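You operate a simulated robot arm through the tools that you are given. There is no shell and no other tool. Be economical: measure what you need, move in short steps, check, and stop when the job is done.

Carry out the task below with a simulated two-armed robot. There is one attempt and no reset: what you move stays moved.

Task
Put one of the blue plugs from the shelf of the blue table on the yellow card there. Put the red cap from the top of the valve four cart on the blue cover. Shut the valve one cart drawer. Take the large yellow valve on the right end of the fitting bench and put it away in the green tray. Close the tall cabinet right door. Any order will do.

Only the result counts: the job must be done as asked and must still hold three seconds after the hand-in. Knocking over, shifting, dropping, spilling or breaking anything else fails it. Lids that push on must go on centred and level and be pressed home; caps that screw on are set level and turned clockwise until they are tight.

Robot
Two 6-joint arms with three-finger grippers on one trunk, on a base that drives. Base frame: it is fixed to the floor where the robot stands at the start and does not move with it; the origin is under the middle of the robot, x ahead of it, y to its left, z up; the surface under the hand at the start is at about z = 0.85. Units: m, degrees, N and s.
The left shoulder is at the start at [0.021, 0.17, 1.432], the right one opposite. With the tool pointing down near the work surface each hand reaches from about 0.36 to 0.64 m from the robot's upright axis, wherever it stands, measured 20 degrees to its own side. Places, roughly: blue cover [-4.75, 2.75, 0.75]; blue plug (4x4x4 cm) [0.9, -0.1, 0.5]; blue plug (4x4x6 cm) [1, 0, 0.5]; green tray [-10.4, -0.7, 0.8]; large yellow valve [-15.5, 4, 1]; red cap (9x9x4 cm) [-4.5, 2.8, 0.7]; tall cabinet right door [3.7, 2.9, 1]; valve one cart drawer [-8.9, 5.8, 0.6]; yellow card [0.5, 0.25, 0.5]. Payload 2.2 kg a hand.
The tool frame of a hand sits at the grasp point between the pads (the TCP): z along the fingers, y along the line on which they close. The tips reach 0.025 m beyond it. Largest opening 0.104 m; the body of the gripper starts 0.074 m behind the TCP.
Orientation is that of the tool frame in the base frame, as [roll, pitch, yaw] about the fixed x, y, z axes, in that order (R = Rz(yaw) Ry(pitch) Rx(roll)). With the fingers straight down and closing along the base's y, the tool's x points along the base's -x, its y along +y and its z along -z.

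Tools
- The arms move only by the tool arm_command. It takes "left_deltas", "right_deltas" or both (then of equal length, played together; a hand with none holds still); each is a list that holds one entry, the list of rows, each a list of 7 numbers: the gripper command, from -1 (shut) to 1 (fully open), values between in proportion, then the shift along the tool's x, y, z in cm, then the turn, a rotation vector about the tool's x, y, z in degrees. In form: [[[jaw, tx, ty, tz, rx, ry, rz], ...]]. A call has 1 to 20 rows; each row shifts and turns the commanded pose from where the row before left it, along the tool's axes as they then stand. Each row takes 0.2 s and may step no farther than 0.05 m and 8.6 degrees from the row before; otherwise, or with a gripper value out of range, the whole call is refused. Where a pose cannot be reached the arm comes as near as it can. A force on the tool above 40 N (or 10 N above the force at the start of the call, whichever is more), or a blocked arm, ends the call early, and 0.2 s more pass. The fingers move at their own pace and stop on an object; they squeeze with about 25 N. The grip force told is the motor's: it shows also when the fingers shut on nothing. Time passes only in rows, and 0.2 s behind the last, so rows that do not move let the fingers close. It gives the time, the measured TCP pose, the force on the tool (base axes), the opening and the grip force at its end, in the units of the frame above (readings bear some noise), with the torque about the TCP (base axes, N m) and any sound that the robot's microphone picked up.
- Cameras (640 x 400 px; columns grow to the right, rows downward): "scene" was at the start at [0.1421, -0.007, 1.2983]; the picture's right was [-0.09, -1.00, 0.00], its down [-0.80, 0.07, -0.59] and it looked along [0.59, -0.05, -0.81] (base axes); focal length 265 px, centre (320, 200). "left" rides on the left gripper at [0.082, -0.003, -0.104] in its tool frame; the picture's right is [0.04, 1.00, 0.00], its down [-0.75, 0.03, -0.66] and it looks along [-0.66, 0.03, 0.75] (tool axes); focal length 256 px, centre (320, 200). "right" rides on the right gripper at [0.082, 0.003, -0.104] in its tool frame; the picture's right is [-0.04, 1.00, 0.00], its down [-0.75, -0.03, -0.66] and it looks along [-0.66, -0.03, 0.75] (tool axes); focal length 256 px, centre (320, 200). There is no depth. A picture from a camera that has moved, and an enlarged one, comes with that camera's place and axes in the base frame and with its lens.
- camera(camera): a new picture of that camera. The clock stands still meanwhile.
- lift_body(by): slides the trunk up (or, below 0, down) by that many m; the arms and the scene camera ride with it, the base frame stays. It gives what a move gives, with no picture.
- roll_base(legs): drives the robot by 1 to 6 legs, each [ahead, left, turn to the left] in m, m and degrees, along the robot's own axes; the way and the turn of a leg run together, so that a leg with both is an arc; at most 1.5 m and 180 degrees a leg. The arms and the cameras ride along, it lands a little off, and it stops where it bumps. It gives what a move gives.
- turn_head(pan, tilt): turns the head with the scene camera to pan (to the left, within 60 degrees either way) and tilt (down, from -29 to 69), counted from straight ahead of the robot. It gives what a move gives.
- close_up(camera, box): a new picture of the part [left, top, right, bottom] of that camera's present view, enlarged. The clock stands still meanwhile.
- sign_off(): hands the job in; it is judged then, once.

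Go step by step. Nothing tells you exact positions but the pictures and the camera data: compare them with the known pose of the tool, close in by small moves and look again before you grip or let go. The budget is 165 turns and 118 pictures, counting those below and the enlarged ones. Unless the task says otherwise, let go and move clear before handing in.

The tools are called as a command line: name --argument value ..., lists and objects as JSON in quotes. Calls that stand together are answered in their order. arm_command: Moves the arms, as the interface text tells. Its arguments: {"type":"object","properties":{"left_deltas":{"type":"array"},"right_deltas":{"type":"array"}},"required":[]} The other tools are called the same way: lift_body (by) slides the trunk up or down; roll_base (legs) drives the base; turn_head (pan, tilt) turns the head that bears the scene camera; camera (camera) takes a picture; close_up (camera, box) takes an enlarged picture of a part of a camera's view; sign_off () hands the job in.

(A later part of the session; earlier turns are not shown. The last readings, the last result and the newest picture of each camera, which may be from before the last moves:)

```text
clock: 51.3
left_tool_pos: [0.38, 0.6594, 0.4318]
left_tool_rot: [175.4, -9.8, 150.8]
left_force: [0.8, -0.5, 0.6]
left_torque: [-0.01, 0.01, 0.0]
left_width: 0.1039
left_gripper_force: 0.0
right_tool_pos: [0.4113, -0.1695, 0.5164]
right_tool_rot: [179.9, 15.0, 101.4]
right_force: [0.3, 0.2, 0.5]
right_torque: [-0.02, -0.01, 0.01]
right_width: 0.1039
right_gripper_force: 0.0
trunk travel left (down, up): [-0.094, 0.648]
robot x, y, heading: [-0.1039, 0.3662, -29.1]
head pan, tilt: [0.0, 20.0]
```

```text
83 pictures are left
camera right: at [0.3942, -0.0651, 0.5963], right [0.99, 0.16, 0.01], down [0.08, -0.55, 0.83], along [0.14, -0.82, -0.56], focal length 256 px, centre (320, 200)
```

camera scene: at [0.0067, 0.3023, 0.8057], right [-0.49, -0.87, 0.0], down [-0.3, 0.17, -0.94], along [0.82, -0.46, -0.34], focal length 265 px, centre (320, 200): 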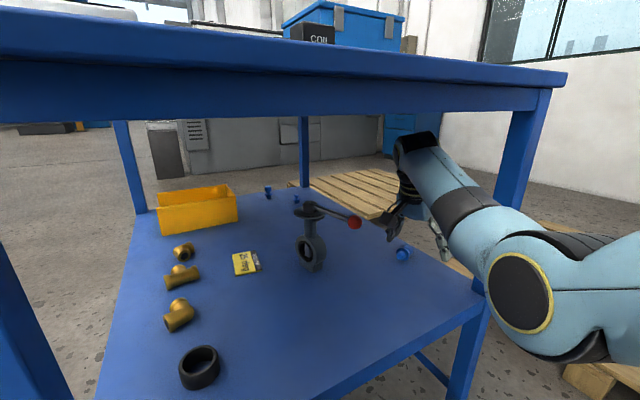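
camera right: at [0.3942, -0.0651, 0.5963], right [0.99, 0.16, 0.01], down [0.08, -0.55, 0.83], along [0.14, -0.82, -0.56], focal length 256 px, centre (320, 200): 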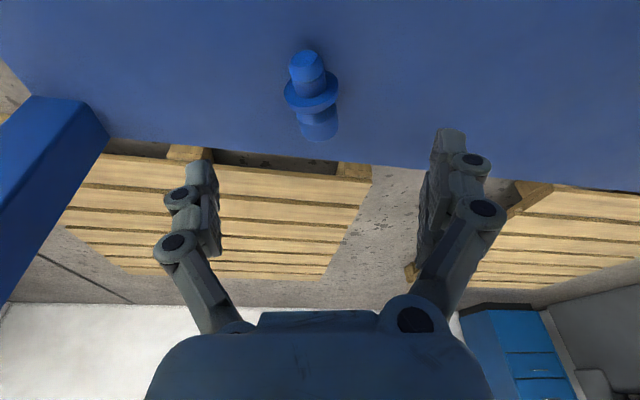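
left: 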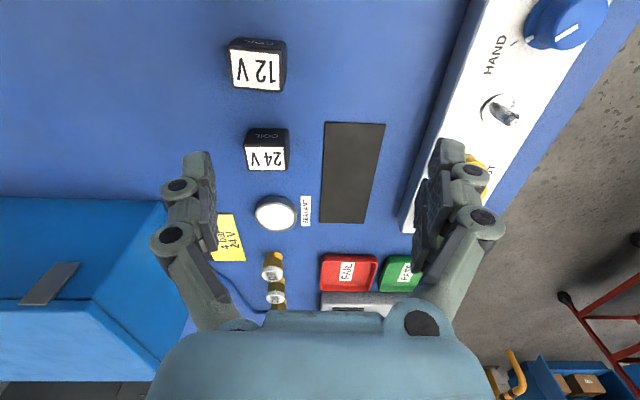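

The head is at (0.413, -0.175), right below the fingers. I'll go down 4 cm and close.

arm_command --right_deltas '[[[1, 0.3, 0, 1.3, 0, 0, 0], [1, 0.3, 0, 1.3, 0, 0, 0], [1, 0.28, 0, 1.2, 0, 0, 0], [0, 0, 0, 0, 0, 0, 0], [-1, 0, 0, 0, 0, 0, 0], [-1, 0, 0, 0, 0, 0, 0], [-1, 0, 0, 0, 0, 0, 0], [-1, 0, 0, 0, 0, 0, 0], [-1, 0, 0, 0, 0, 0, 0]]]'

camera --camera "right"

```text
clock: 53.3
left_tool_pos: [0.3815, 0.659, 0.4312]
left_tool_rot: [175.5, -9.8, 150.6]
left_force: [1.1, -0.8, -0.2]
left_torque: [-0.01, -0.01, -0.03]
left_width: 0.1042
left_gripper_force: 0.2
right_tool_pos: [0.4104, -0.17, 0.4776]
right_tool_rot: [180.0, 15.0, 101.4]
right_force: [-0.5, 0.1, 0.1]
right_torque: [-0.02, -0.01, 0.0]
right_width: 0.0265
right_gripper_force: 24.9
trunk travel left (down, up): [-0.094, 0.648]
robot x, y, heading: [-0.1015, 0.3653, -29.3]
head pan, tilt: [0.0, 20.0]
```

```text
82 pictures are left
camera right: at [0.3937, -0.067, 0.5578], right [0.99, 0.16, 0.01], down [0.08, -0.55, 0.83], along [0.14, -0.82, -0.56], focal length 256 px, centre (320, 200)
```

right: 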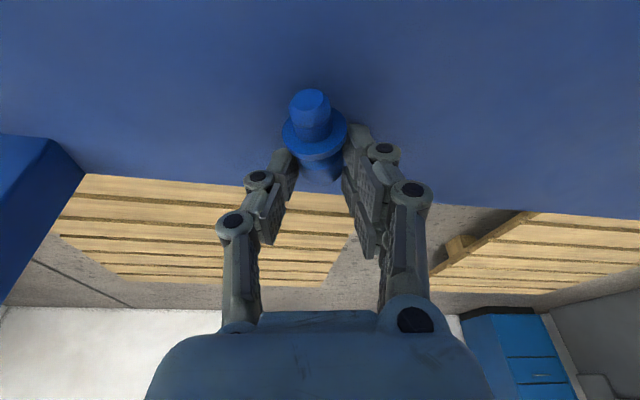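

The head is gripped at 26.5 mm. I'll lift 3.5 cm, turn the tool back in line with the arm, and check the grip.

arm_command --right_deltas '[[[-1, -0.3, 0, -1.1, 0, 0, 0], [-1, -0.3, 0, -1.1, 0, 0, 0], [-1, -0.3, 0, -1.1, 0, 0, 0], [-1, 0, 0, 0, -2.157, 0, -8.05], [-1, 0, 0, 0, -2.157, 0, -8.05], [-1, 0, 0, 0, -2.157, 0, -8.05], [-1, 0, 0, 0, -2.157, 0, -8.05], [-1, 0, 0, 0, -2.157, 0, -8.05], [-1, 0, 0, 0, -2.157, 0, -8.05], [-1, 0, 0, 0, 0, 0, 0]]]'

camera --camera "right"

```text
clock: 55.5
left_tool_pos: [0.3826, 0.6591, 0.4316]
left_tool_rot: [175.3, -9.8, 150.7]
left_force: [0.5, 0.5, -0.3]
left_torque: [-0.01, -0.02, 0.01]
left_width: 0.1038
left_gripper_force: 0.0
right_tool_pos: [0.412, -0.1694, 0.512]
right_tool_rot: [179.9, 15.1, 151.5]
right_force: [-0.7, -0.1, 0.5]
right_torque: [0.03, 0.02, -0.03]
right_width: 0.0266
right_gripper_force: 25.0
trunk travel left (down, up): [-0.094, 0.648]
robot x, y, heading: [-0.1017, 0.3676, -29.2]
head pan, tilt: [0.0, 20.0]
```

```text
81 pictures are left
camera right: at [0.3208, -0.1174, 0.5912], right [0.51, 0.86, 0.01], down [0.47, -0.29, 0.83], along [0.72, -0.42, -0.56], focal length 256 px, centre (320, 200)
```

right: 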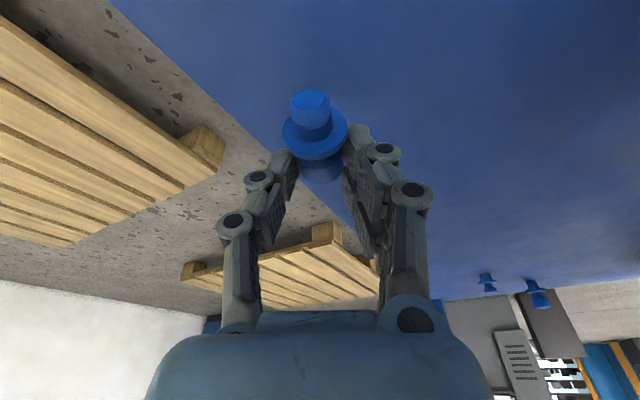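

Still held, with the plug lying along the tool's forward direction. I'll back out along the heading.

roll_base --legs '[[-0.2, 0, 0], [-0.2, 0, 0], [-0.25, 0, 0]]'

```text
clock: 59.7
left_tool_pos: [-0.1887, 0.978, 0.4315]
left_tool_rot: [175.4, -9.8, 150.4]
left_force: [1.2, 0.4, 0.5]
left_torque: [0.04, 0.01, 0.0]
left_width: 0.1039
left_gripper_force: 0.1
right_tool_pos: [-0.1636, 0.1475, 0.5122]
right_tool_rot: [179.9, 15.0, 151.2]
right_force: [0.3, 0.3, -0.2]
right_torque: [-0.02, -0.03, 0.0]
right_width: 0.0262
right_gripper_force: 25.2
trunk travel left (down, up): [-0.094, 0.648]
robot x, y, heading: [-0.6736, 0.6887, -29.4]
head pan, tilt: [0.0, 20.0]
```

The plug is still held and clear of the table. I'll square up to heading 0, slide right to the card's line, and look.

roll_base --legs '[[0, 0, 29.4], [0, -0.277, 0]]'

camera --camera "scene"

camera --camera "right"

```text
clock: 63.1
left_tool_pos: [-0.3972, 0.9029, 0.4316]
left_tool_rot: [175.3, -9.8, -179.6]
left_force: [0.6, -0.6, 0.2]
left_torque: [0.02, 0.01, -0.02]
left_width: 0.1037
left_gripper_force: 0.1
right_tool_pos: [0.0396, 0.1971, 0.5117]
right_tool_rot: [179.8, 15.1, -178.9]
right_force: [-0.4, 0.7, 0.3]
right_torque: [0.06, 0.02, -0.03]
right_width: 0.0264
right_gripper_force: 24.7
trunk travel left (down, up): [-0.094, 0.648]
robot x, y, heading: [-0.6696, 0.4112, 0.4]
head pan, tilt: [0.0, 20.0]
```

```text
80 pictures are left
camera scene: at [-0.4854, 0.4108, 0.8056], right [0.01, -1.0, 0.0], down [-0.34, 0.0, -0.94], along [0.94, 0.01, -0.34], focal length 265 px, centre (320, 200)
```

scene: 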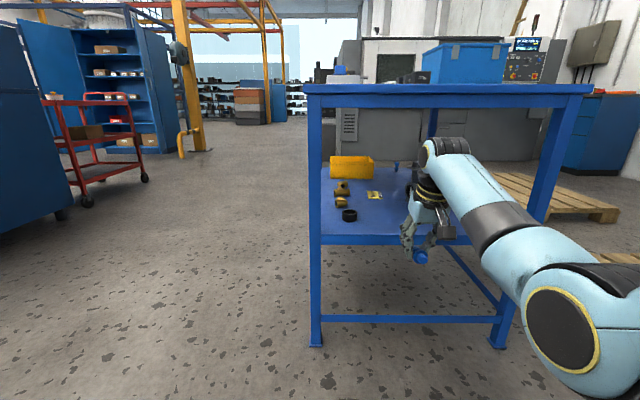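

```text
79 pictures are left
camera right: at [-0.065, 0.1977, 0.5913], right [0.02, 1.0, 0.01], down [0.56, -0.02, 0.83], along [0.83, -0.01, -0.56], focal length 256 px, centre (320, 200)
```

right: 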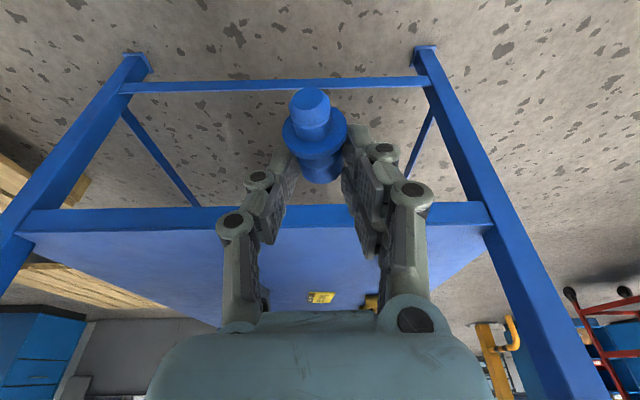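

The card is almost straight ahead at about (0.56, 0.19). I'll drive in 0.38 m and check.

roll_base --legs '[[0.2, 0, 0], [0.18, 0, 0]]'

camera --camera "right"

camera --camera "scene"

```text
clock: 65.8
left_tool_pos: [-0.0129, 0.9074, 0.4312]
left_tool_rot: [175.4, -9.6, -179.5]
left_force: [-0.5, -0.6, -0.5]
left_torque: [0.0, 0.0, 0.03]
left_width: 0.104
left_gripper_force: 0.1
right_tool_pos: [0.4259, 0.2037, 0.5112]
right_tool_rot: [180.0, 15.1, -178.8]
right_force: [-0.4, 0.1, 1.2]
right_torque: [-0.02, 0.0, -0.03]
right_width: 0.0264
right_gripper_force: 25.3
trunk travel left (down, up): [-0.094, 0.648]
robot x, y, heading: [-0.2894, 0.4092, 0.7]
head pan, tilt: [0.0, 20.0]
```

```text
78 pictures are left
camera right: at [0.32, 0.2029, 0.5912], right [0.02, 1.0, 0.01], down [0.56, -0.02, 0.83], along [0.83, -0.01, -0.56], focal length 256 px, centre (320, 200)
```

right: 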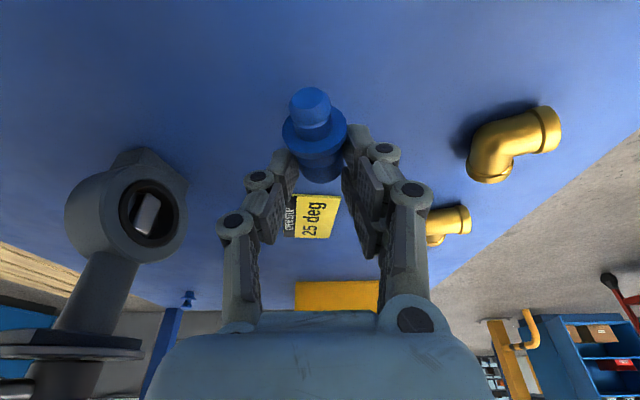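

```text
77 pictures are left
camera scene: at [-0.1008, 0.4151, 0.8056], right [0.01, -1.0, 0.0], down [-0.34, 0.0, -0.94], along [0.94, 0.01, -0.34], focal length 265 px, centre (320, 200)
```

scene: 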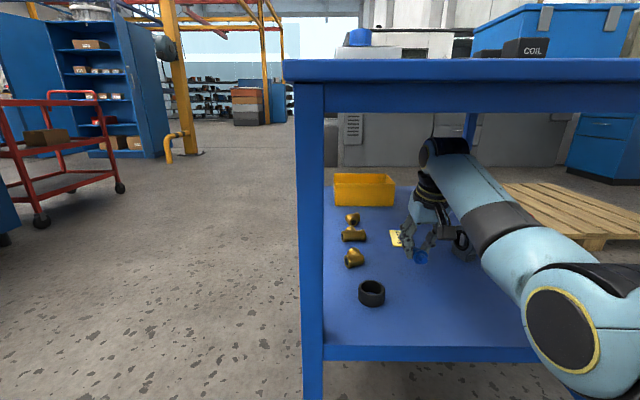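

The card centre is at (0.57, 0.19). I'll drive in the rest so that the plug's middle is over it.

roll_base --legs '[[0.153, -0.0155, 0]]'

camera --camera "right"

close_up --camera "scene" --box '[320, 150, 520, 275]'

```text
clock: 67.2
left_tool_pos: [0.1421, 0.8922, 0.4308]
left_tool_rot: [175.4, -9.8, -179.6]
left_force: [-0.3, 0.5, 0.0]
left_torque: [-0.01, 0.01, -0.02]
left_width: 0.1039
left_gripper_force: 0.1
right_tool_pos: [0.5778, 0.186, 0.5123]
right_tool_rot: [179.9, 15.1, -178.9]
right_force: [0.7, 1.0, -1.2]
right_torque: [0.02, 0.0, 0.01]
right_width: 0.0264
right_gripper_force: 24.9
trunk travel left (down, up): [-0.094, 0.648]
robot x, y, heading: [-0.1344, 0.3977, 0.5]
head pan, tilt: [0.0, 20.0]
```

```text
76 pictures are left
camera right: at [0.4737, 0.1873, 0.5912], right [0.02, 1.0, 0.01], down [0.56, -0.02, 0.83], along [0.83, -0.01, -0.56], focal length 256 px, centre (320, 200)
```

right: 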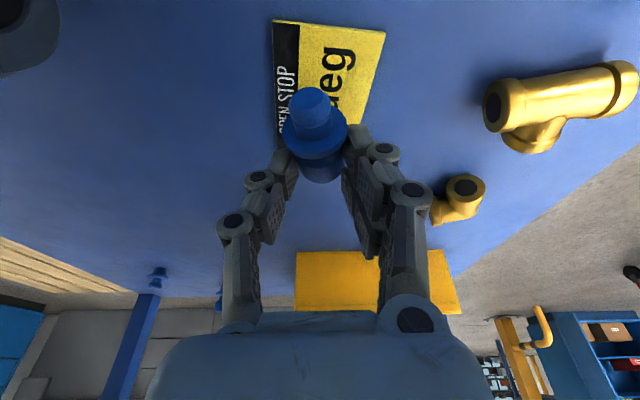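

```text
3.20 times, centred on (420, 212) of scene
camera zoom: at [0.0534, 0.4004, 0.8056], right [0.01, -1.0, 0.0], down [-0.34, 0.0, -0.94], along [0.94, 0.01, -0.34], focal length 848 px, centre (0, 160)
```

zoom: 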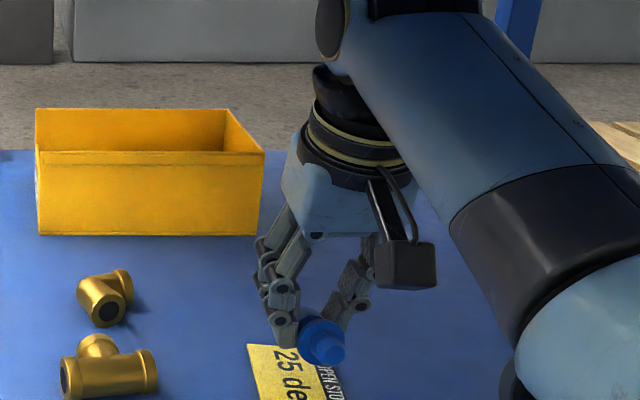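

Centred to within a few millimetres. I'll correct that while lowering to just on the card.

arm_command --right_deltas '[[[-1, 0, 0.2, 0.9, 0, 0, 0], [-1, 0, 0.2, 0.9, 0, 0, 0], [-1, 0, 0.2, 0.8, 0, 0, 0], [-1, 0.05, 0, 0.35, 0, 0, 0], [-1, 0.05, 0, 0.35, 0, 0, 0], [-1, 0, 0, 0, 0, 0, 0]]]'

close_up --camera "scene" --box '[370, 220, 450, 270]'

camera --camera "right"

```text
clock: 68.6
left_tool_pos: [0.1425, 0.8938, 0.4324]
left_tool_rot: [175.4, -9.8, -179.7]
left_force: [-0.1, 0.1, 0.5]
left_torque: [0.0, 0.03, 0.01]
left_width: 0.1037
left_gripper_force: 0.1
right_tool_pos: [0.5856, 0.1941, 0.4827]
right_tool_rot: [-180.0, 15.4, -178.8]
right_force: [-0.3, -0.3, 12.7]
right_torque: [-0.01, -0.03, 0.02]
right_width: 0.0262
right_gripper_force: 25.3
trunk travel left (down, up): [-0.094, 0.648]
robot x, y, heading: [-0.1303, 0.4002, 0.4]
head pan, tilt: [0.0, 20.0]
```

```text
8.00 times, centred on (410, 245) of scene
camera zoom: at [0.0524, 0.4006, 0.8061], right [0.01, -1.0, 0.0], down [-0.34, 0.0, -0.94], along [0.94, 0.01, -0.34], focal length 2121 px, centre (-400, -160)
```

zoom: 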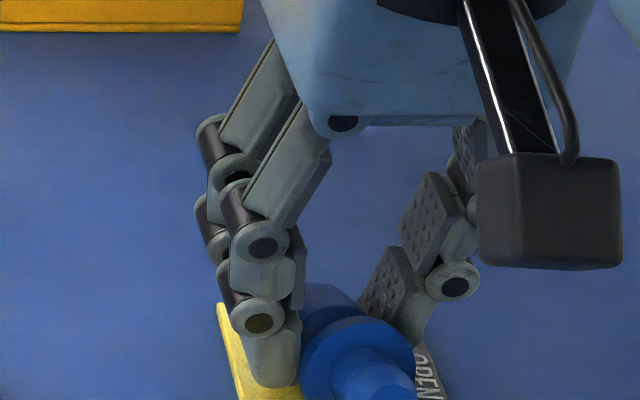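

```text
73 pictures are left
camera right: at [0.4814, 0.193, 0.5614], right [0.02, 1.0, 0.01], down [0.55, -0.02, 0.83], along [0.83, -0.01, -0.55], focal length 256 px, centre (320, 200)
```

right: 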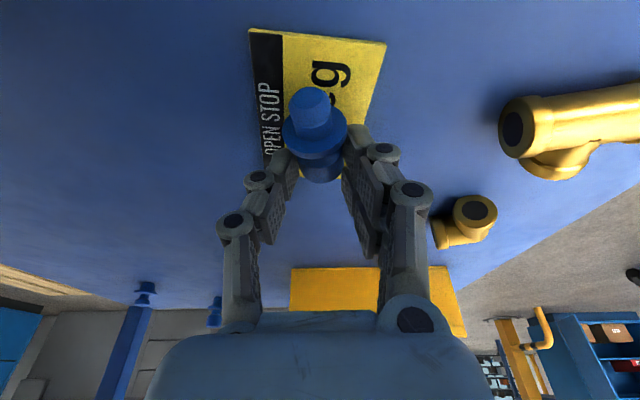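

There is contact at z=0.483 with 13 N, so the plug rests on the card. I'll ease off, open gently and rise.

arm_command --right_deltas '[[[-1, 0, 0, -0.2, 0, 0, 0], [-0.47, 0, 0, 0, 0, 0, 0], [-0.4, 0, 0, 0, 0, 0, 0], [-0.3, 0, 0, 0, 0, 0, 0], [-0.1, 0, 0, 0, 0, 0, 0], [-0.1, -0.2, 0, -0.8, 0, 0, 0], [-0.1, -0.3, 0, -1.2, 0, 0, 0], [-0.1, -0.3, 0, -1.2, 0, 0, 0]]]'

camera --camera "right"

```text
clock: 70.4
left_tool_pos: [0.1425, 0.8928, 0.4308]
left_tool_rot: [175.5, -9.9, -179.7]
left_force: [-0.9, -0.2, 0.3]
left_torque: [-0.01, -0.01, 0.02]
left_width: 0.1041
left_gripper_force: 0.1
right_tool_pos: [0.5833, 0.1924, 0.5155]
right_tool_rot: [179.9, 15.1, -178.9]
right_force: [-0.5, -0.2, -0.5]
right_torque: [0.01, 0.01, -0.01]
right_width: 0.047
right_gripper_force: 0.1
trunk travel left (down, up): [-0.094, 0.648]
robot x, y, heading: [-0.1337, 0.3959, -0.0]
head pan, tilt: [0.0, 20.0]
```

```text
72 pictures are left
camera right: at [0.4794, 0.1931, 0.5953], right [0.02, 1.0, 0.01], down [0.56, -0.02, 0.83], along [0.83, -0.01, -0.56], focal length 256 px, centre (320, 200)
```

right: 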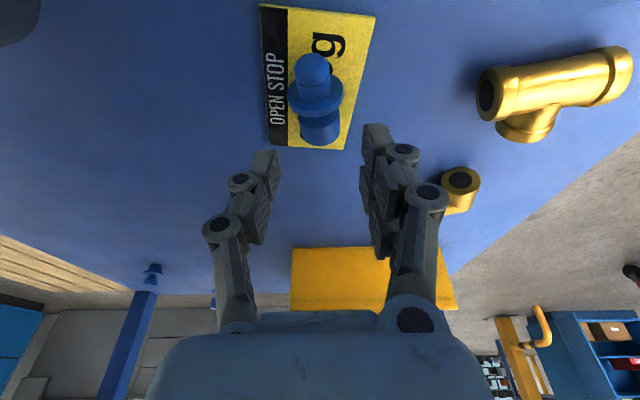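

The plug rests wholly on the card. Now I'll back out, raise the trunk, and tuck both arms for travel.

roll_base --legs '[[-0.5, 0, 0], [-0.35, 0, 0]]'

lift_body --by 0.53

arm_command --right_deltas '[[[0.5, 4, 0, 0, 0, 7.5, 0], [0.5, 4, 0, 0, 0, 7.5, 0], [0.5, 4, 0, 0, 0, 0, 0], [0.5, 4, 0, 0, 0, 0, 0], [0.5, 4, 0, 0, 0, 0, 0], [0.5, 4, 0, 0, 0, 0, 0], [0.5, 4, 0, 0, 0, 0, 0], [0.5, 2, 0, 0, 0, 0, 0]]]' --left_deltas '[[[1, -1, -3, 0, 0, -2, 0], [1, -1.5, -4, 0, 0, -2, 0], [1, -1.5, -4, 0, 0, -2, 0], [1, -1.5, -4, 0, 0, -2, 0], [1, -1.5, -4, 0, 0, -2, 0], [1, -1.5, -4, 0, 0, 0, 0], [1, -1.5, -4, 0, 0, 0, 0], [1, -1.5, -3, 0, 0, 0, 0]]]'

turn_head --pan 50 --tilt 10

camera --camera "scene"

```text
clock: 75.2
left_tool_pos: [-0.7018, 0.887, 0.4318]
left_tool_rot: [175.3, -9.8, -179.9]
left_force: [0.3, -0.1, -0.9]
left_torque: [0.02, 0.02, 0.02]
left_width: 0.1039
left_gripper_force: 0.0
right_tool_pos: [-0.2644, 0.1847, 0.5146]
right_tool_rot: [179.9, 15.2, -179.1]
right_force: [-1.5, -0.5, -0.6]
right_torque: [-0.02, -0.01, -0.01]
right_width: 0.0467
right_gripper_force: 0.0
trunk travel left (down, up): [-0.094, 0.648]
robot x, y, heading: [-0.9786, 0.3946, 0.0]
head pan, tilt: [0.0, 20.0]
```

```text
refused: 0.53 is not a number from -0.4 to 0.4
```

```text
clock: 77.2
left_tool_pos: [-0.6016, 0.6379, 0.392]
left_tool_rot: [168.7, -1.1, 177.8]
left_force: [-0.4, 0.2, 0.3]
left_torque: [0.0, 0.0, 0.02]
left_width: 0.104
left_gripper_force: 0.1
right_tool_pos: [-0.5463, 0.1848, 0.4508]
right_tool_rot: [180.0, 0.5, -179.1]
right_force: [-0.1, 0.1, 0.1]
right_torque: [-0.01, 0.0, 0.0]
right_width: 0.0781
right_gripper_force: 0.1
right hand out of reach, approached as far as the arm can: row 4, 5, 6, 7
trunk travel left (down, up): [-0.094, 0.648]
robot x, y, heading: [-0.9791, 0.3983, 0.3]
head pan, tilt: [0.0, 20.0]
stopped in row 8 (left hand): the arm was blocked; the commanded pose is now the measured one
```

```text
clock: 78.4
left_tool_pos: [-0.6007, 0.6384, 0.3929]
left_tool_rot: [168.7, -1.0, 177.9]
left_force: [-0.1, -0.8, -0.1]
left_torque: [0.03, 0.01, 0.0]
left_width: 0.1039
left_gripper_force: 0.0
right_tool_pos: [-0.5463, 0.1858, 0.4517]
right_tool_rot: [180.0, 0.5, -179.1]
right_force: [0.2, -0.5, 0.7]
right_torque: [-0.03, 0.0, 0.01]
right_width: 0.0779
right_gripper_force: 0.1
trunk travel left (down, up): [-0.094, 0.648]
robot x, y, heading: [-0.9786, 0.3957, 0.3]
head pan, tilt: [50.0, 10.0]
```

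```text
71 pictures are left
camera scene: at [-0.8275, 0.4656, 0.822], right [0.77, -0.64, 0.0], down [-0.11, -0.13, -0.98], along [0.63, 0.76, -0.17], focal length 265 px, centre (320, 200)
```

scene: 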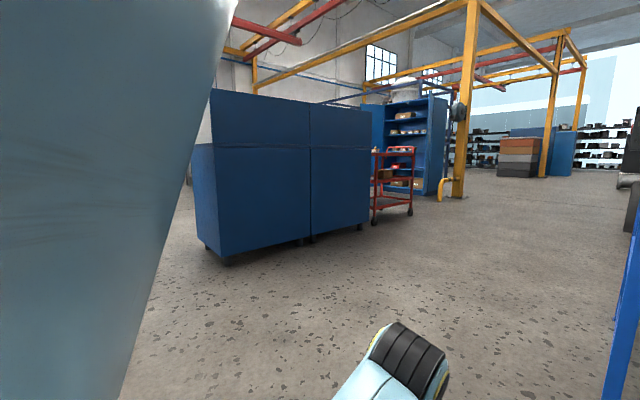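

The tall cabinet shows ahead-left with its doors open, and a red cart stands before it. I'll raise the trunk and arms to travel pose, then drive along the free corridor to look at it.

lift_body --by 0.38

roll_base --legs '[[0, 0.35, 0], [0, 0, 12], [1.5, 0, 0], [1.5, 0, 0], [0.3, 0, 0]]'

turn_head --pan 25 --tilt 15

camera --camera "scene"

```text
clock: 82.1
left_tool_pos: [-0.601, 0.6373, 0.7722]
left_tool_rot: [168.9, -1.1, 178.0]
left_force: [0.2, -1.5, 0.0]
left_torque: [0.0, 0.02, 0.02]
left_width: 0.1041
left_gripper_force: 0.1
right_tool_pos: [-0.5469, 0.1848, 0.8311]
right_tool_rot: [179.9, 0.3, -179.1]
right_force: [0.1, 0.0, 0.4]
right_torque: [0.0, 0.0, -0.02]
right_width: 0.078
right_gripper_force: 0.0
trunk travel left (down, up): [-0.474, 0.268]
robot x, y, heading: [-0.9786, 0.3936, 0.1]
head pan, tilt: [50.0, 10.0]
```

```text
clock: 101.0
left_tool_pos: [2.5879, 1.7892, 0.7727]
left_tool_rot: [168.9, -1.1, -169.3]
left_force: [-0.5, 0.8, 0.6]
left_torque: [-0.01, 0.06, 0.0]
left_width: 0.1037
left_gripper_force: 0.0
right_tool_pos: [2.7408, 1.3613, 0.8313]
right_tool_rot: [180.0, 0.3, -166.4]
right_force: [0.7, -0.1, 0.5]
right_torque: [-0.01, 0.03, 0.01]
right_width: 0.0779
right_gripper_force: 0.0
trunk travel left (down, up): [-0.474, 0.268]
robot x, y, heading: [2.271, 1.4707, 12.9]
head pan, tilt: [50.0, 10.0]
```

```text
clock: 101.9
left_tool_pos: [2.5862, 1.7912, 0.7732]
left_tool_rot: [168.9, -1.1, -169.3]
left_force: [-0.5, 0.2, 0.2]
left_torque: [0.05, 0.0, 0.0]
left_width: 0.104
left_gripper_force: 0.0
right_tool_pos: [2.7398, 1.3613, 0.8322]
right_tool_rot: [-180.0, 0.4, -166.4]
right_force: [0.0, 0.1, -0.3]
right_torque: [0.03, 0.0, 0.0]
right_width: 0.0776
right_gripper_force: 0.1
trunk travel left (down, up): [-0.474, 0.268]
robot x, y, heading: [2.2717, 1.4712, 13.0]
head pan, tilt: [25.0, 15.0]
```

```text
70 pictures are left
camera scene: at [2.4135, 1.5429, 1.2054], right [0.62, -0.79, 0.0], down [-0.2, -0.16, -0.97], along [0.76, 0.59, -0.26], focal length 265 px, centre (320, 200)
```

scene: 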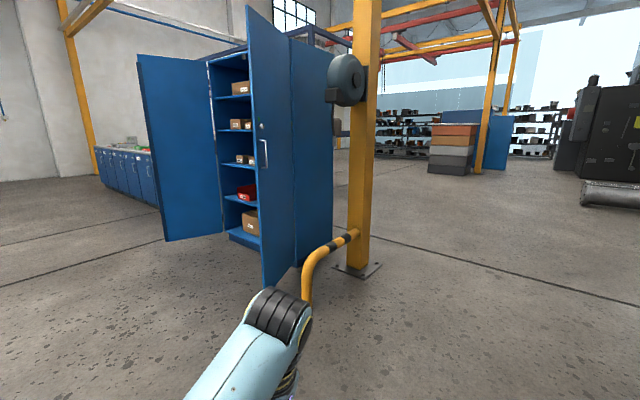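

The cabinet front is at x≈3.85. The right door hangs at y≈2.9 and sticks out toward -x, with its free edge near x≈3.45. I'll look left for the red cart before moving in.

turn_head --pan 60 --tilt 25

camera --camera "scene"

```text
clock: 102.9
left_tool_pos: [2.5878, 1.7888, 0.7723]
left_tool_rot: [168.8, -1.1, -169.3]
left_force: [0.3, -0.8, 0.3]
left_torque: [0.03, 0.01, 0.02]
left_width: 0.104
left_gripper_force: 0.0
right_tool_pos: [2.7389, 1.3614, 0.8305]
right_tool_rot: [180.0, 0.4, -166.3]
right_force: [0.1, -0.5, -0.5]
right_torque: [0.03, -0.01, -0.01]
right_width: 0.0782
right_gripper_force: 0.1
trunk travel left (down, up): [-0.474, 0.268]
robot x, y, heading: [2.2682, 1.4707, 12.8]
head pan, tilt: [60.0, 25.0]
```

```text
69 pictures are left
camera scene: at [2.367, 1.5734, 1.1892], right [0.96, -0.29, 0.0], down [-0.12, -0.4, -0.91], along [0.27, 0.87, -0.42], focal length 265 px, centre (320, 200)
```

scene: 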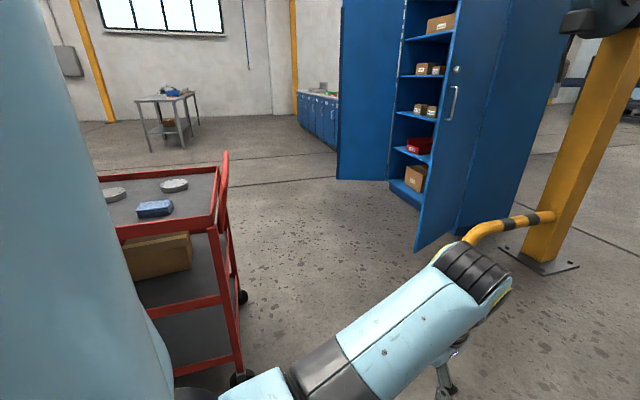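

The cart ends at x≈2.3, and the door's free edge is at (3.45, 2.82) with the hinge at (3.88, 2.89). I'll bring the left hand, closed, to point forward at about z=1.0, then drive nearer.

arm_command --left_deltas '[[[-1, -2.7, 0, -4.1, 5.5, 0, 0], [-1, -2.7, 0, -4.1, 5.5, 0, 0], [-1, -2.7, 0, -4.1, 0, 0, 0], [-1, -2.7, 0, -4.1, 0, 0, 0], [-1, -2.7, 0, -4.1, 0, 0, 0], [-1, -2.7, 0, -4.1, 0, 0, 0], [-1, 0, 0, 0, 0, -8, 0], [-1, 0, 0, 0, 0, -8, 0], [-1, 0, 0, 0, 0, -8, 0], [-1, 0, 0, 0, 0, -8, 0], [-1, 0, 0, 0, 0, -8, 0], [-1, 0, 0, 0, 0, -8, 0], [-1, 0, 0, 0, 0, -8, 0], [-1, 0, 0, 0, 0, -8, 0], [-1, 0, 0, 0, 0, -8, 0]]]'

roll_base --legs '[[0.6, 0.45, 0]]'

turn_head --pan 10 --tilt 25

camera --camera "scene"

```text
clock: 106.1
left_tool_pos: [2.7944, 1.813, 0.9485]
left_tool_rot: [179.7, 71.0, -169.6]
left_force: [-0.6, -0.1, 1.2]
left_torque: [-0.04, 0.03, -0.01]
left_width: 0.0001
left_gripper_force: 24.5
left hand out of reach, approached as far as the arm can: row 2, 3, 4, 5, 6
right_tool_pos: [2.7395, 1.3613, 0.8309]
right_tool_rot: [179.9, 0.4, -166.4]
right_force: [0.3, -0.5, 0.5]
right_torque: [-0.01, -0.01, 0.0]
right_width: 0.0778
right_gripper_force: 0.0
trunk travel left (down, up): [-0.474, 0.268]
robot x, y, heading: [2.2713, 1.4733, 12.8]
head pan, tilt: [60.0, 25.0]
```

```text
clock: 110.2
left_tool_pos: [3.2967, 2.3804, 0.9474]
left_tool_rot: [179.5, 71.0, -170.6]
left_force: [0.1, 0.3, 0.1]
left_torque: [-0.02, 0.02, 0.0]
left_width: 0.0
left_gripper_force: 25.3
right_tool_pos: [3.2351, 1.9285, 0.8311]
right_tool_rot: [180.0, 0.4, -167.3]
right_force: [0.8, -0.8, 0.5]
right_torque: [0.04, 0.01, 0.01]
right_width: 0.078
right_gripper_force: 0.1
trunk travel left (down, up): [-0.474, 0.268]
robot x, y, heading: [2.7676, 2.0449, 11.9]
head pan, tilt: [60.0, 25.0]
```

```text
clock: 111.4
left_tool_pos: [3.2971, 2.3792, 0.9468]
left_tool_rot: [179.6, 70.9, -170.7]
left_force: [-0.4, 0.2, -0.3]
left_torque: [-0.01, 0.02, -0.01]
left_width: 0.0
left_gripper_force: 24.8
right_tool_pos: [3.2344, 1.9283, 0.8309]
right_tool_rot: [-180.0, 0.5, -167.4]
right_force: [0.6, -0.1, 0.1]
right_torque: [-0.01, -0.01, -0.03]
right_width: 0.078
right_gripper_force: 0.0
trunk travel left (down, up): [-0.474, 0.268]
robot x, y, heading: [2.7671, 2.0418, 12.1]
head pan, tilt: [10.0, 25.0]
```

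```text
68 pictures are left
camera scene: at [2.9223, 2.0941, 1.1892], right [0.37, -0.93, 0.0], down [-0.39, -0.16, -0.91], along [0.84, 0.34, -0.42], focal length 265 px, centre (320, 200)
```

scene: 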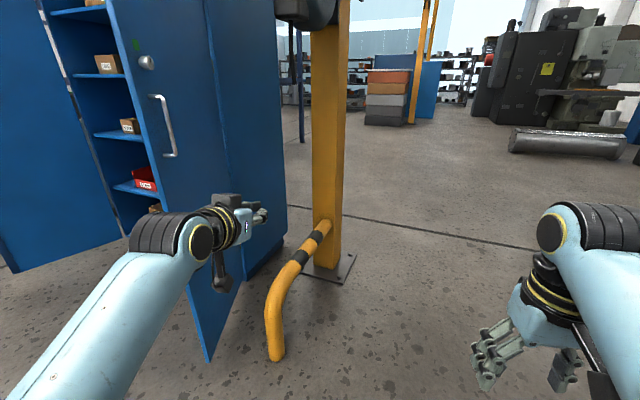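

The hand is ready below handle height once I lower 8 cm. I'll move it beside the door's outer face, then check.

lift_body --by -0.08

roll_base --legs '[[0.3, 0.25, 0]]'

turn_head --pan 35 --tilt 25

camera --camera "scene"

```text
clock: 112.5
left_tool_pos: [3.2966, 2.3792, 0.8686]
left_tool_rot: [179.5, 71.1, -170.7]
left_force: [0.3, 0.9, -0.3]
left_torque: [-0.01, 0.02, 0.01]
left_width: 0.0
left_gripper_force: 24.9
right_tool_pos: [3.2346, 1.9298, 0.7515]
right_tool_rot: [-179.9, 0.5, -167.2]
right_force: [0.8, 0.5, -0.3]
right_torque: [0.01, 0.0, -0.02]
right_width: 0.0781
right_gripper_force: 0.2
trunk travel left (down, up): [-0.394, 0.348]
robot x, y, heading: [2.768, 2.0459, 12.0]
head pan, tilt: [10.0, 25.0]
```

```text
clock: 115.0
left_tool_pos: [3.5398, 2.6838, 0.8673]
left_tool_rot: [179.5, 71.0, -170.8]
left_force: [0.8, 0.3, -0.3]
left_torque: [0.0, 0.0, 0.0]
left_width: 0.0
left_gripper_force: 24.4
right_tool_pos: [3.4769, 2.2339, 0.7505]
right_tool_rot: [180.0, 0.3, -167.5]
right_force: [0.0, 0.2, -0.9]
right_torque: [-0.01, 0.03, 0.0]
right_width: 0.0779
right_gripper_force: 0.1
trunk travel left (down, up): [-0.394, 0.348]
robot x, y, heading: [3.0069, 2.3513, 11.8]
head pan, tilt: [10.0, 25.0]
```

```text
clock: 115.9
left_tool_pos: [3.539, 2.6848, 0.8669]
left_tool_rot: [179.6, 70.8, -170.9]
left_force: [-1.0, -0.3, -0.4]
left_torque: [-0.05, 0.0, -0.04]
left_width: 0.0
left_gripper_force: 25.0
right_tool_pos: [3.4775, 2.2337, 0.7523]
right_tool_rot: [-179.9, 0.5, -167.5]
right_force: [-0.5, 0.1, 0.4]
right_torque: [-0.02, -0.03, -0.02]
right_width: 0.0782
right_gripper_force: 0.1
trunk travel left (down, up): [-0.394, 0.348]
robot x, y, heading: [3.0106, 2.3538, 11.7]
head pan, tilt: [35.0, 25.0]
```

```text
67 pictures are left
camera scene: at [3.1453, 2.4327, 1.1072], right [0.73, -0.68, 0.0], down [-0.29, -0.31, -0.91], along [0.62, 0.66, -0.42], focal length 265 px, centre (320, 200)
```

scene: 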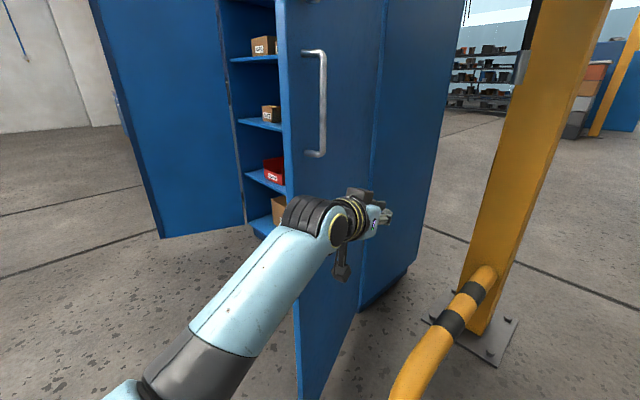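

The hand lies along the door's outer face, below the handle. I'll drive left to swing the door.

roll_base --legs '[[0.05, 0.22, 0], [0.05, 0.22, 0]]'

camera --camera "scene"

```text
clock: 118.9
left_tool_pos: [3.5479, 3.1411, 0.8674]
left_tool_rot: [179.7, 70.8, -170.7]
left_force: [-0.2, 0.8, 0.6]
left_torque: [-0.01, -0.03, -0.01]
left_width: 0.0
left_gripper_force: 24.7
right_tool_pos: [3.4845, 2.69, 0.7502]
right_tool_rot: [180.0, 0.4, -167.5]
right_force: [-0.6, 0.2, -0.7]
right_torque: [-0.02, -0.03, 0.0]
right_width: 0.0779
right_gripper_force: 0.0
trunk travel left (down, up): [-0.394, 0.348]
robot x, y, heading: [3.0172, 2.8067, 11.8]
head pan, tilt: [35.0, 25.0]
```

```text
66 pictures are left
camera scene: at [3.1519, 2.8901, 1.1071], right [0.73, -0.68, 0.0], down [-0.29, -0.31, -0.91], along [0.62, 0.66, -0.42], focal length 265 px, centre (320, 200)
```

scene: 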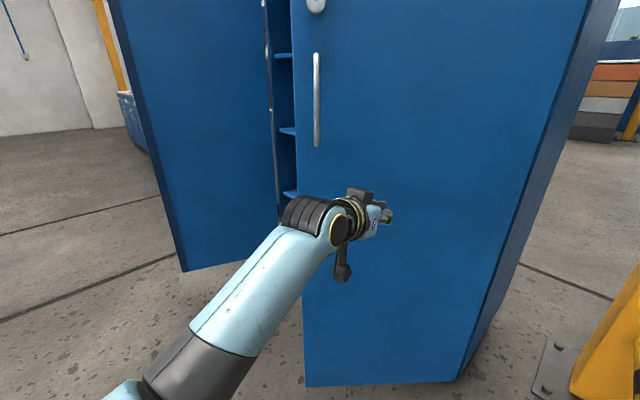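

The door has swung most of the way. I'll push ahead with it.

roll_base --legs '[[0.2, 0.04, 0]]'

camera --camera "scene"

```text
clock: 120.6
left_tool_pos: [3.7402, 3.2226, 0.8657]
left_tool_rot: [179.6, 70.9, -170.9]
left_force: [0.1, -0.1, 0.3]
left_torque: [0.03, 0.0, 0.03]
left_width: 0.0
left_gripper_force: 25.6
right_tool_pos: [3.6764, 2.7717, 0.7522]
right_tool_rot: [-180.0, 0.3, -167.6]
right_force: [-0.1, 0.4, 0.3]
right_torque: [0.03, 0.02, 0.03]
right_width: 0.0779
right_gripper_force: 0.1
trunk travel left (down, up): [-0.394, 0.348]
robot x, y, heading: [3.2074, 2.886, 11.6]
head pan, tilt: [35.0, 25.0]
```

```text
65 pictures are left
camera scene: at [3.3449, 2.9714, 1.107], right [0.73, -0.69, 0.0], down [-0.29, -0.31, -0.91], along [0.62, 0.66, -0.42], focal length 265 px, centre (320, 200)
```

scene: 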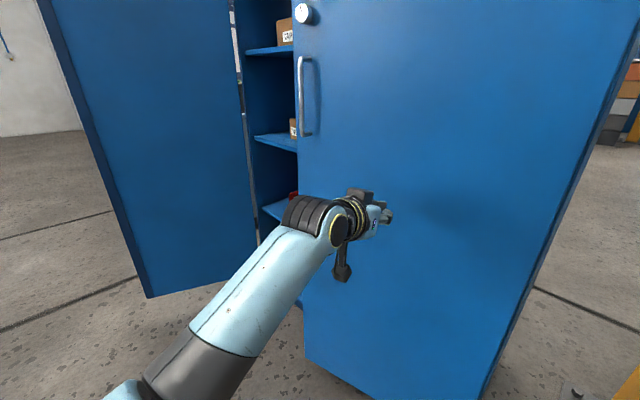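

The door looks nearly closed. I'll press forward with the arm until the force says it is home.

arm_command --left_deltas '[[[-1, -0.65, 0.6, 1.9, 0, 0, 0], [-1, -0.65, 0.6, 1.9, 0, 0, 0], [-1, -0.65, 0.6, 1.9, 0, 0, 0], [-1, -0.65, 0.6, 1.9, 0, 0, 0], [-1, -0.65, 0.6, 1.9, 0, 0, 0], [-1, -0.65, 0.6, 1.9, 0, 0, 0], [-1, -0.65, 0, 1.9, 0, 0, 0], [-1, -0.65, 0, 1.9, 0, 0, 0]]]'

camera --camera "scene"

```text
clock: 122.4
left_tool_pos: [3.8875, 3.2831, 0.8667]
left_tool_rot: [179.6, 70.8, -170.8]
left_force: [-36.8, -10.9, 0.0]
left_torque: [0.18, -0.49, 0.08]
left_width: 0.0
left_gripper_force: 24.7
right_tool_pos: [3.6737, 2.77, 0.7529]
right_tool_rot: [-180.0, 0.7, -167.4]
right_force: [-0.6, 0.4, 0.3]
right_torque: [0.02, 0.02, -0.02]
right_width: 0.0779
right_gripper_force: 0.0
trunk travel left (down, up): [-0.394, 0.348]
robot x, y, heading: [3.2074, 2.8893, 11.8]
head pan, tilt: [35.0, 25.0]
```

```text
64 pictures are left
camera scene: at [3.3397, 2.9703, 1.1077], right [0.73, -0.68, 0.0], down [-0.29, -0.31, -0.91], along [0.62, 0.66, -0.42], focal length 265 px, centre (320, 200)
```

scene: 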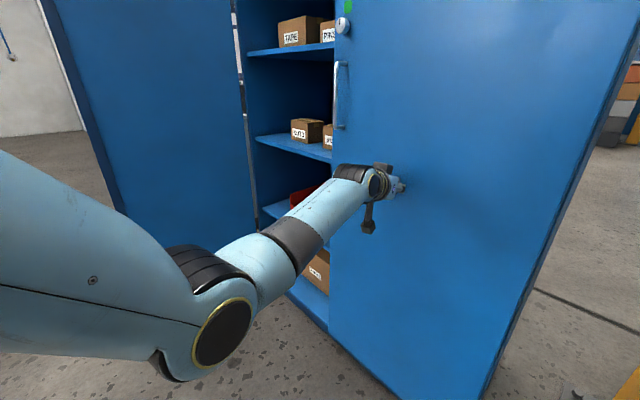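

There was a firm stop at 37 N, so the door is shut. I'll withdraw and check that it stays.

arm_command --left_deltas '[[[-1, 1, 0, -3, 0, 0, 0], [-1, 1, 0, -3, 0, 0, 0], [-1, 1, 0, -3, 0, 0, 0], [-1, 1, 0, -3, 0, 0, 0]]]'

roll_base --legs '[[-0.35, 0, 0], [-0.3, -0.2, 0]]'

turn_head --pan 20 --tilt 15

camera --camera "scene"

```text
clock: 123.4
left_tool_pos: [3.7669, 3.2629, 0.868]
left_tool_rot: [179.5, 71.0, -171.0]
left_force: [0.1, 0.3, 0.2]
left_torque: [-0.01, 0.01, 0.01]
left_width: 0.0001
left_gripper_force: 24.9
right_tool_pos: [3.6748, 2.7706, 0.7505]
right_tool_rot: [180.0, 0.4, -167.6]
right_force: [0.6, -0.4, -0.9]
right_torque: [-0.02, 0.0, 0.01]
right_width: 0.078
right_gripper_force: 0.0
trunk travel left (down, up): [-0.394, 0.348]
robot x, y, heading: [3.2096, 2.8901, 11.6]
head pan, tilt: [35.0, 25.0]
```

```text
clock: 127.6
left_tool_pos: [3.1653, 2.9348, 0.8677]
left_tool_rot: [179.5, 70.9, -170.8]
left_force: [-0.1, 0.8, 0.5]
left_torque: [0.01, 0.0, 0.02]
left_width: 0.0
left_gripper_force: 25.4
right_tool_pos: [3.0758, 2.4432, 0.752]
right_tool_rot: [-180.0, 0.4, -167.3]
right_force: [0.4, 0.0, 0.7]
right_torque: [0.01, -0.04, 0.03]
right_width: 0.0781
right_gripper_force: 0.0
trunk travel left (down, up): [-0.394, 0.348]
robot x, y, heading: [2.608, 2.5603, 12.1]
head pan, tilt: [35.0, 25.0]
```

```text
clock: 128.3
left_tool_pos: [3.1656, 2.9346, 0.8668]
left_tool_rot: [179.5, 71.0, -170.7]
left_force: [0.1, -0.6, -0.1]
left_torque: [0.0, 0.0, -0.01]
left_width: 0.0
left_gripper_force: 25.3
right_tool_pos: [3.0777, 2.4421, 0.7514]
right_tool_rot: [179.9, 0.4, -167.3]
right_force: [-0.2, 0.9, -0.4]
right_torque: [-0.01, -0.01, 0.02]
right_width: 0.0782
right_gripper_force: 0.0
trunk travel left (down, up): [-0.394, 0.348]
robot x, y, heading: [2.606, 2.558, 11.8]
head pan, tilt: [20.0, 15.0]
```

```text
63 pictures are left
camera scene: at [2.7605, 2.6242, 1.1233], right [0.53, -0.85, 0.0], down [-0.22, -0.14, -0.97], along [0.82, 0.51, -0.26], focal length 265 px, centre (320, 200)
```

scene: 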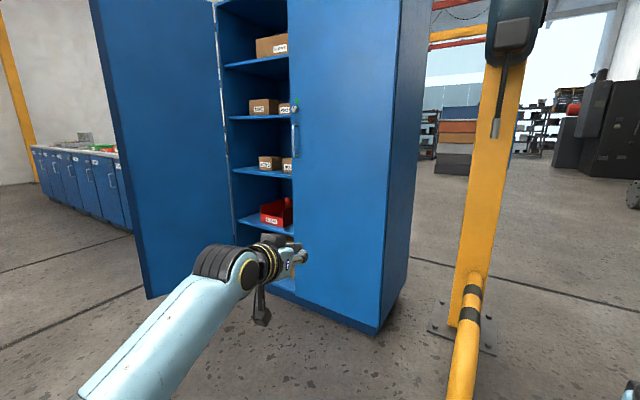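

The door is shut and flush. I'll leave to the right, turn around, and drive back along the corridor toward the valve four cart.

roll_base --legs '[[0, -1.1, 0], [0, 0, 168], [1.5, 0, 0], [1.5, 0, 0], [1.3, 0, 0]]'

lift_body --by 0.2

turn_head --pan -15 --tilt 15

camera --camera "scene"

```text
clock: 161.6
left_tool_pos: [-2.2067, 1.4165, 0.868]
left_tool_rot: [179.5, 70.9, -6.1]
left_force: [-0.8, 0.2, 0.5]
left_torque: [0.01, -0.01, -0.02]
left_width: 0.0
left_gripper_force: 24.7
right_tool_pos: [-1.9899, 1.8672, 0.7514]
right_tool_rot: [-180.0, 0.3, -2.8]
right_force: [0.0, 0.1, -0.2]
right_torque: [-0.04, 0.04, 0.05]
right_width: 0.0776
right_gripper_force: 0.1
trunk travel left (down, up): [-0.394, 0.348]
robot x, y, heading: [-1.5716, 1.6315, 176.7]
head pan, tilt: [20.0, 15.0]
```

```text
clock: 163.8
left_tool_pos: [-2.2054, 1.4174, 1.0689]
left_tool_rot: [179.6, 70.9, -6.1]
left_force: [-0.7, 0.5, 0.3]
left_torque: [0.0, -0.01, -0.01]
left_width: 0.0001
left_gripper_force: 25.2
right_tool_pos: [-1.9898, 1.8668, 0.9505]
right_tool_rot: [-180.0, 0.4, -2.8]
right_force: [0.2, -0.6, -0.7]
right_torque: [-0.01, -0.02, -0.02]
right_width: 0.0779
right_gripper_force: 0.1
trunk travel left (down, up): [-0.594, 0.148]
robot x, y, heading: [-1.568, 1.6313, 176.8]
head pan, tilt: [20.0, 15.0]
```

```text
clock: 164.8
left_tool_pos: [-2.207, 1.4167, 1.0691]
left_tool_rot: [179.6, 70.9, -6.0]
left_force: [0.4, 0.5, -0.2]
left_torque: [-0.01, -0.02, 0.02]
left_width: 0.0001
left_gripper_force: 25.2
right_tool_pos: [-1.9906, 1.8667, 0.9504]
right_tool_rot: [-180.0, 0.4, -2.7]
right_force: [0.4, 1.5, -0.2]
right_torque: [-0.01, 0.01, 0.03]
right_width: 0.0781
right_gripper_force: 0.0
trunk travel left (down, up): [-0.594, 0.148]
robot x, y, heading: [-1.5705, 1.6307, 176.4]
head pan, tilt: [-15.0, 15.0]
```

```text
62 pictures are left
camera scene: at [-1.7313, 1.6638, 1.3269], right [0.32, 0.95, 0.0], down [0.25, -0.08, -0.97], along [-0.92, 0.3, -0.26], focal length 265 px, centre (320, 200)
```

scene: 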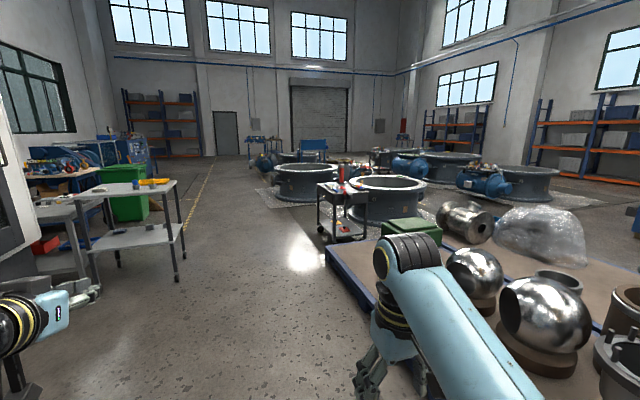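

The valve four cart is the dark cart ahead-right near (-4.6, 2.8), with a pallet of valves to its near side. I'll tuck the left arm and drive closer.

arm_command --left_deltas '[[[0, 0, 0, 0, 0, 8, 0], [0, 0, 0, 0, 0, 8, 0], [0, 0, 0, 0, 0, 8, 0], [0, 0, 0, 0, 0, 8, 0], [0, 0, 0, 0, 0, 8, 0], [0, 0, 0, 0, 0, 8, 0], [0, 0, 0, 0, 0, 8, 0], [0, 0, 0, 0, 0, 8, 0], [0, 0, 0, 0, 0, 7, 0], [0, 3, 0, 0, 0, 0, 0], [0, 3, 0, 0, 0, 0, 0], [0, 3, 0, 0, 0, 0, 0], [0, 3, 0, 0, 0, 0, 0], [0, 3, 0, 0, 0, 0, 0], [0, 3, 0, 0, 0, 0, 0]]]'

roll_base --legs '[[1.5, 0, 0], [0.6, 0, 0], [0, 0, -60]]'

turn_head --pan 15 --tilt 25

camera --camera "scene"

```text
clock: 168.0
left_tool_pos: [-2.0798, 1.3995, 1.0002]
left_tool_rot: [179.9, 0.0, -5.7]
left_force: [-0.3, -0.3, 0.5]
left_torque: [-0.01, -0.02, 0.0]
left_width: 0.0521
left_gripper_force: 0.0
left hand out of reach, approached as far as the arm can: row 11, 12, 13, 14, 15
right_tool_pos: [-1.9902, 1.8676, 0.9524]
right_tool_rot: [-180.0, 0.3, -2.7]
right_force: [0.2, -0.4, -0.4]
right_torque: [0.04, 0.03, 0.0]
right_width: 0.0781
right_gripper_force: 0.1
trunk travel left (down, up): [-0.594, 0.148]
robot x, y, heading: [-1.5703, 1.6336, 176.7]
head pan, tilt: [-15.0, 15.0]
```

```text
clock: 180.9
left_tool_pos: [-4.1232, 2.0286, 1.0003]
left_tool_rot: [179.9, 0.2, -63.4]
left_force: [0.5, 0.4, -0.8]
left_torque: [0.0, -0.03, -0.01]
left_width: 0.0518
left_gripper_force: 0.2
right_tool_pos: [-3.6794, 2.2026, 0.9517]
right_tool_rot: [179.9, 0.4, -60.5]
right_force: [-0.1, 0.5, 0.7]
right_torque: [0.0, -0.03, 0.0]
right_width: 0.0781
right_gripper_force: 0.0
trunk travel left (down, up): [-0.594, 0.148]
robot x, y, heading: [-3.6572, 1.719, 118.8]
head pan, tilt: [-15.0, 15.0]
```

```text
clock: 181.9
left_tool_pos: [-4.1244, 2.029, 0.9995]
left_tool_rot: [179.9, 0.1, -63.5]
left_force: [-0.8, -0.8, -0.3]
left_torque: [-0.01, -0.01, 0.0]
left_width: 0.052
left_gripper_force: 0.0
right_tool_pos: [-3.6793, 2.2025, 0.9502]
right_tool_rot: [180.0, 0.5, -60.4]
right_force: [-0.8, -0.7, 0.5]
right_torque: [-0.04, 0.0, -0.02]
right_width: 0.078
right_gripper_force: 0.1
trunk travel left (down, up): [-0.594, 0.148]
robot x, y, heading: [-3.6541, 1.7224, 118.9]
head pan, tilt: [15.0, 25.0]
```

```text
61 pictures are left
camera scene: at [-3.7554, 1.8497, 1.3107], right [0.72, 0.69, 0.0], down [0.29, -0.31, -0.91], along [-0.63, 0.65, -0.42], focal length 265 px, centre (320, 200)
```

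scene: 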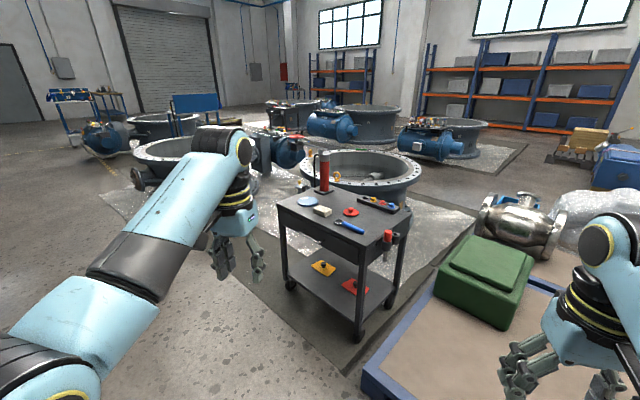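

The cart is in view. I'll zoom in on its top.

close_up --camera "scene" --box '[260, 140, 420, 240]'

```text
4.00 times, centred on (340, 190) of scene
camera zoom: at [-3.7554, 1.8497, 1.3107], right [0.72, 0.69, 0.0], down [0.29, -0.31, -0.91], along [-0.63, 0.65, -0.42], focal length 1060 px, centre (240, 240)
```

zoom: 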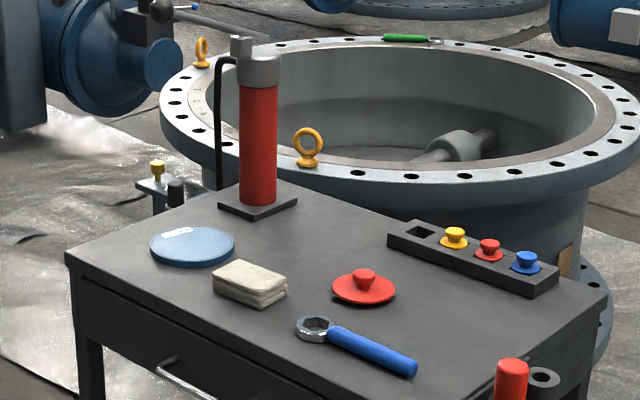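

The red cap with its knob is at about (-4.457, 2.794) and the blue cover at (-4.70, 2.736), both on the cart top at z≈0.70. I'll position the robot in front of the cart for the right hand.

roll_base --legs '[[0.716, 0.719, 0], [0, 0, -23.9]]'

turn_head --pan -5 --tilt 40

camera --camera "scene"

```text
clock: 188.4
left_tool_pos: [-4.9297, 2.4691, 1.0007]
left_tool_rot: [179.8, -0.1, -87.4]
left_force: [-0.2, 0.4, -0.6]
left_torque: [0.01, 0.04, 0.01]
left_width: 0.0521
left_gripper_force: 0.0
right_tool_pos: [-4.4542, 2.4472, 0.9507]
right_tool_rot: [-180.0, 0.4, -84.6]
right_force: [-0.6, -0.4, -0.3]
right_torque: [-0.01, 0.0, 0.03]
right_width: 0.078
right_gripper_force: 0.1
trunk travel left (down, up): [-0.594, 0.148]
robot x, y, heading: [-4.628, 1.9969, 94.6]
head pan, tilt: [15.0, 25.0]
```

```text
clock: 189.2
left_tool_pos: [-4.9309, 2.4686, 1.001]
left_tool_rot: [179.9, 0.0, -87.5]
left_force: [-0.6, -0.7, -0.7]
left_torque: [0.0, 0.05, 0.02]
left_width: 0.052
left_gripper_force: 0.1
right_tool_pos: [-4.4537, 2.4469, 0.9511]
right_tool_rot: [180.0, 0.4, -84.6]
right_force: [-1.1, -0.7, 0.0]
right_torque: [0.02, -0.02, 0.0]
right_width: 0.0779
right_gripper_force: 0.1
trunk travel left (down, up): [-0.594, 0.148]
robot x, y, heading: [-4.6259, 1.9987, 94.8]
head pan, tilt: [-5.0, 40.0]
```

```text
59 pictures are left
camera scene: at [-4.6352, 2.1534, 1.2874], right [1.0, 0.0, 0.0], down [0.0, -0.64, -0.77], along [0.0, 0.77, -0.64], focal length 265 px, centre (320, 200)
```

scene: 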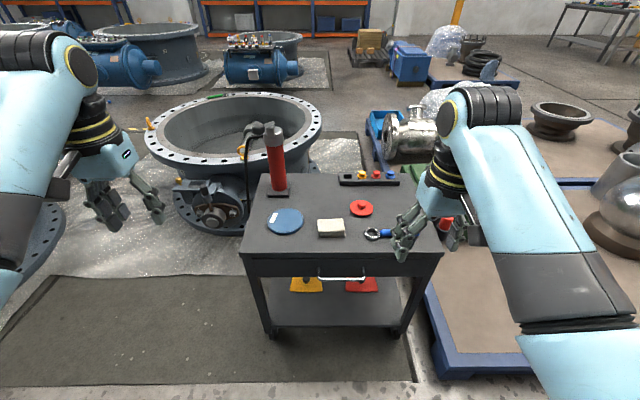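

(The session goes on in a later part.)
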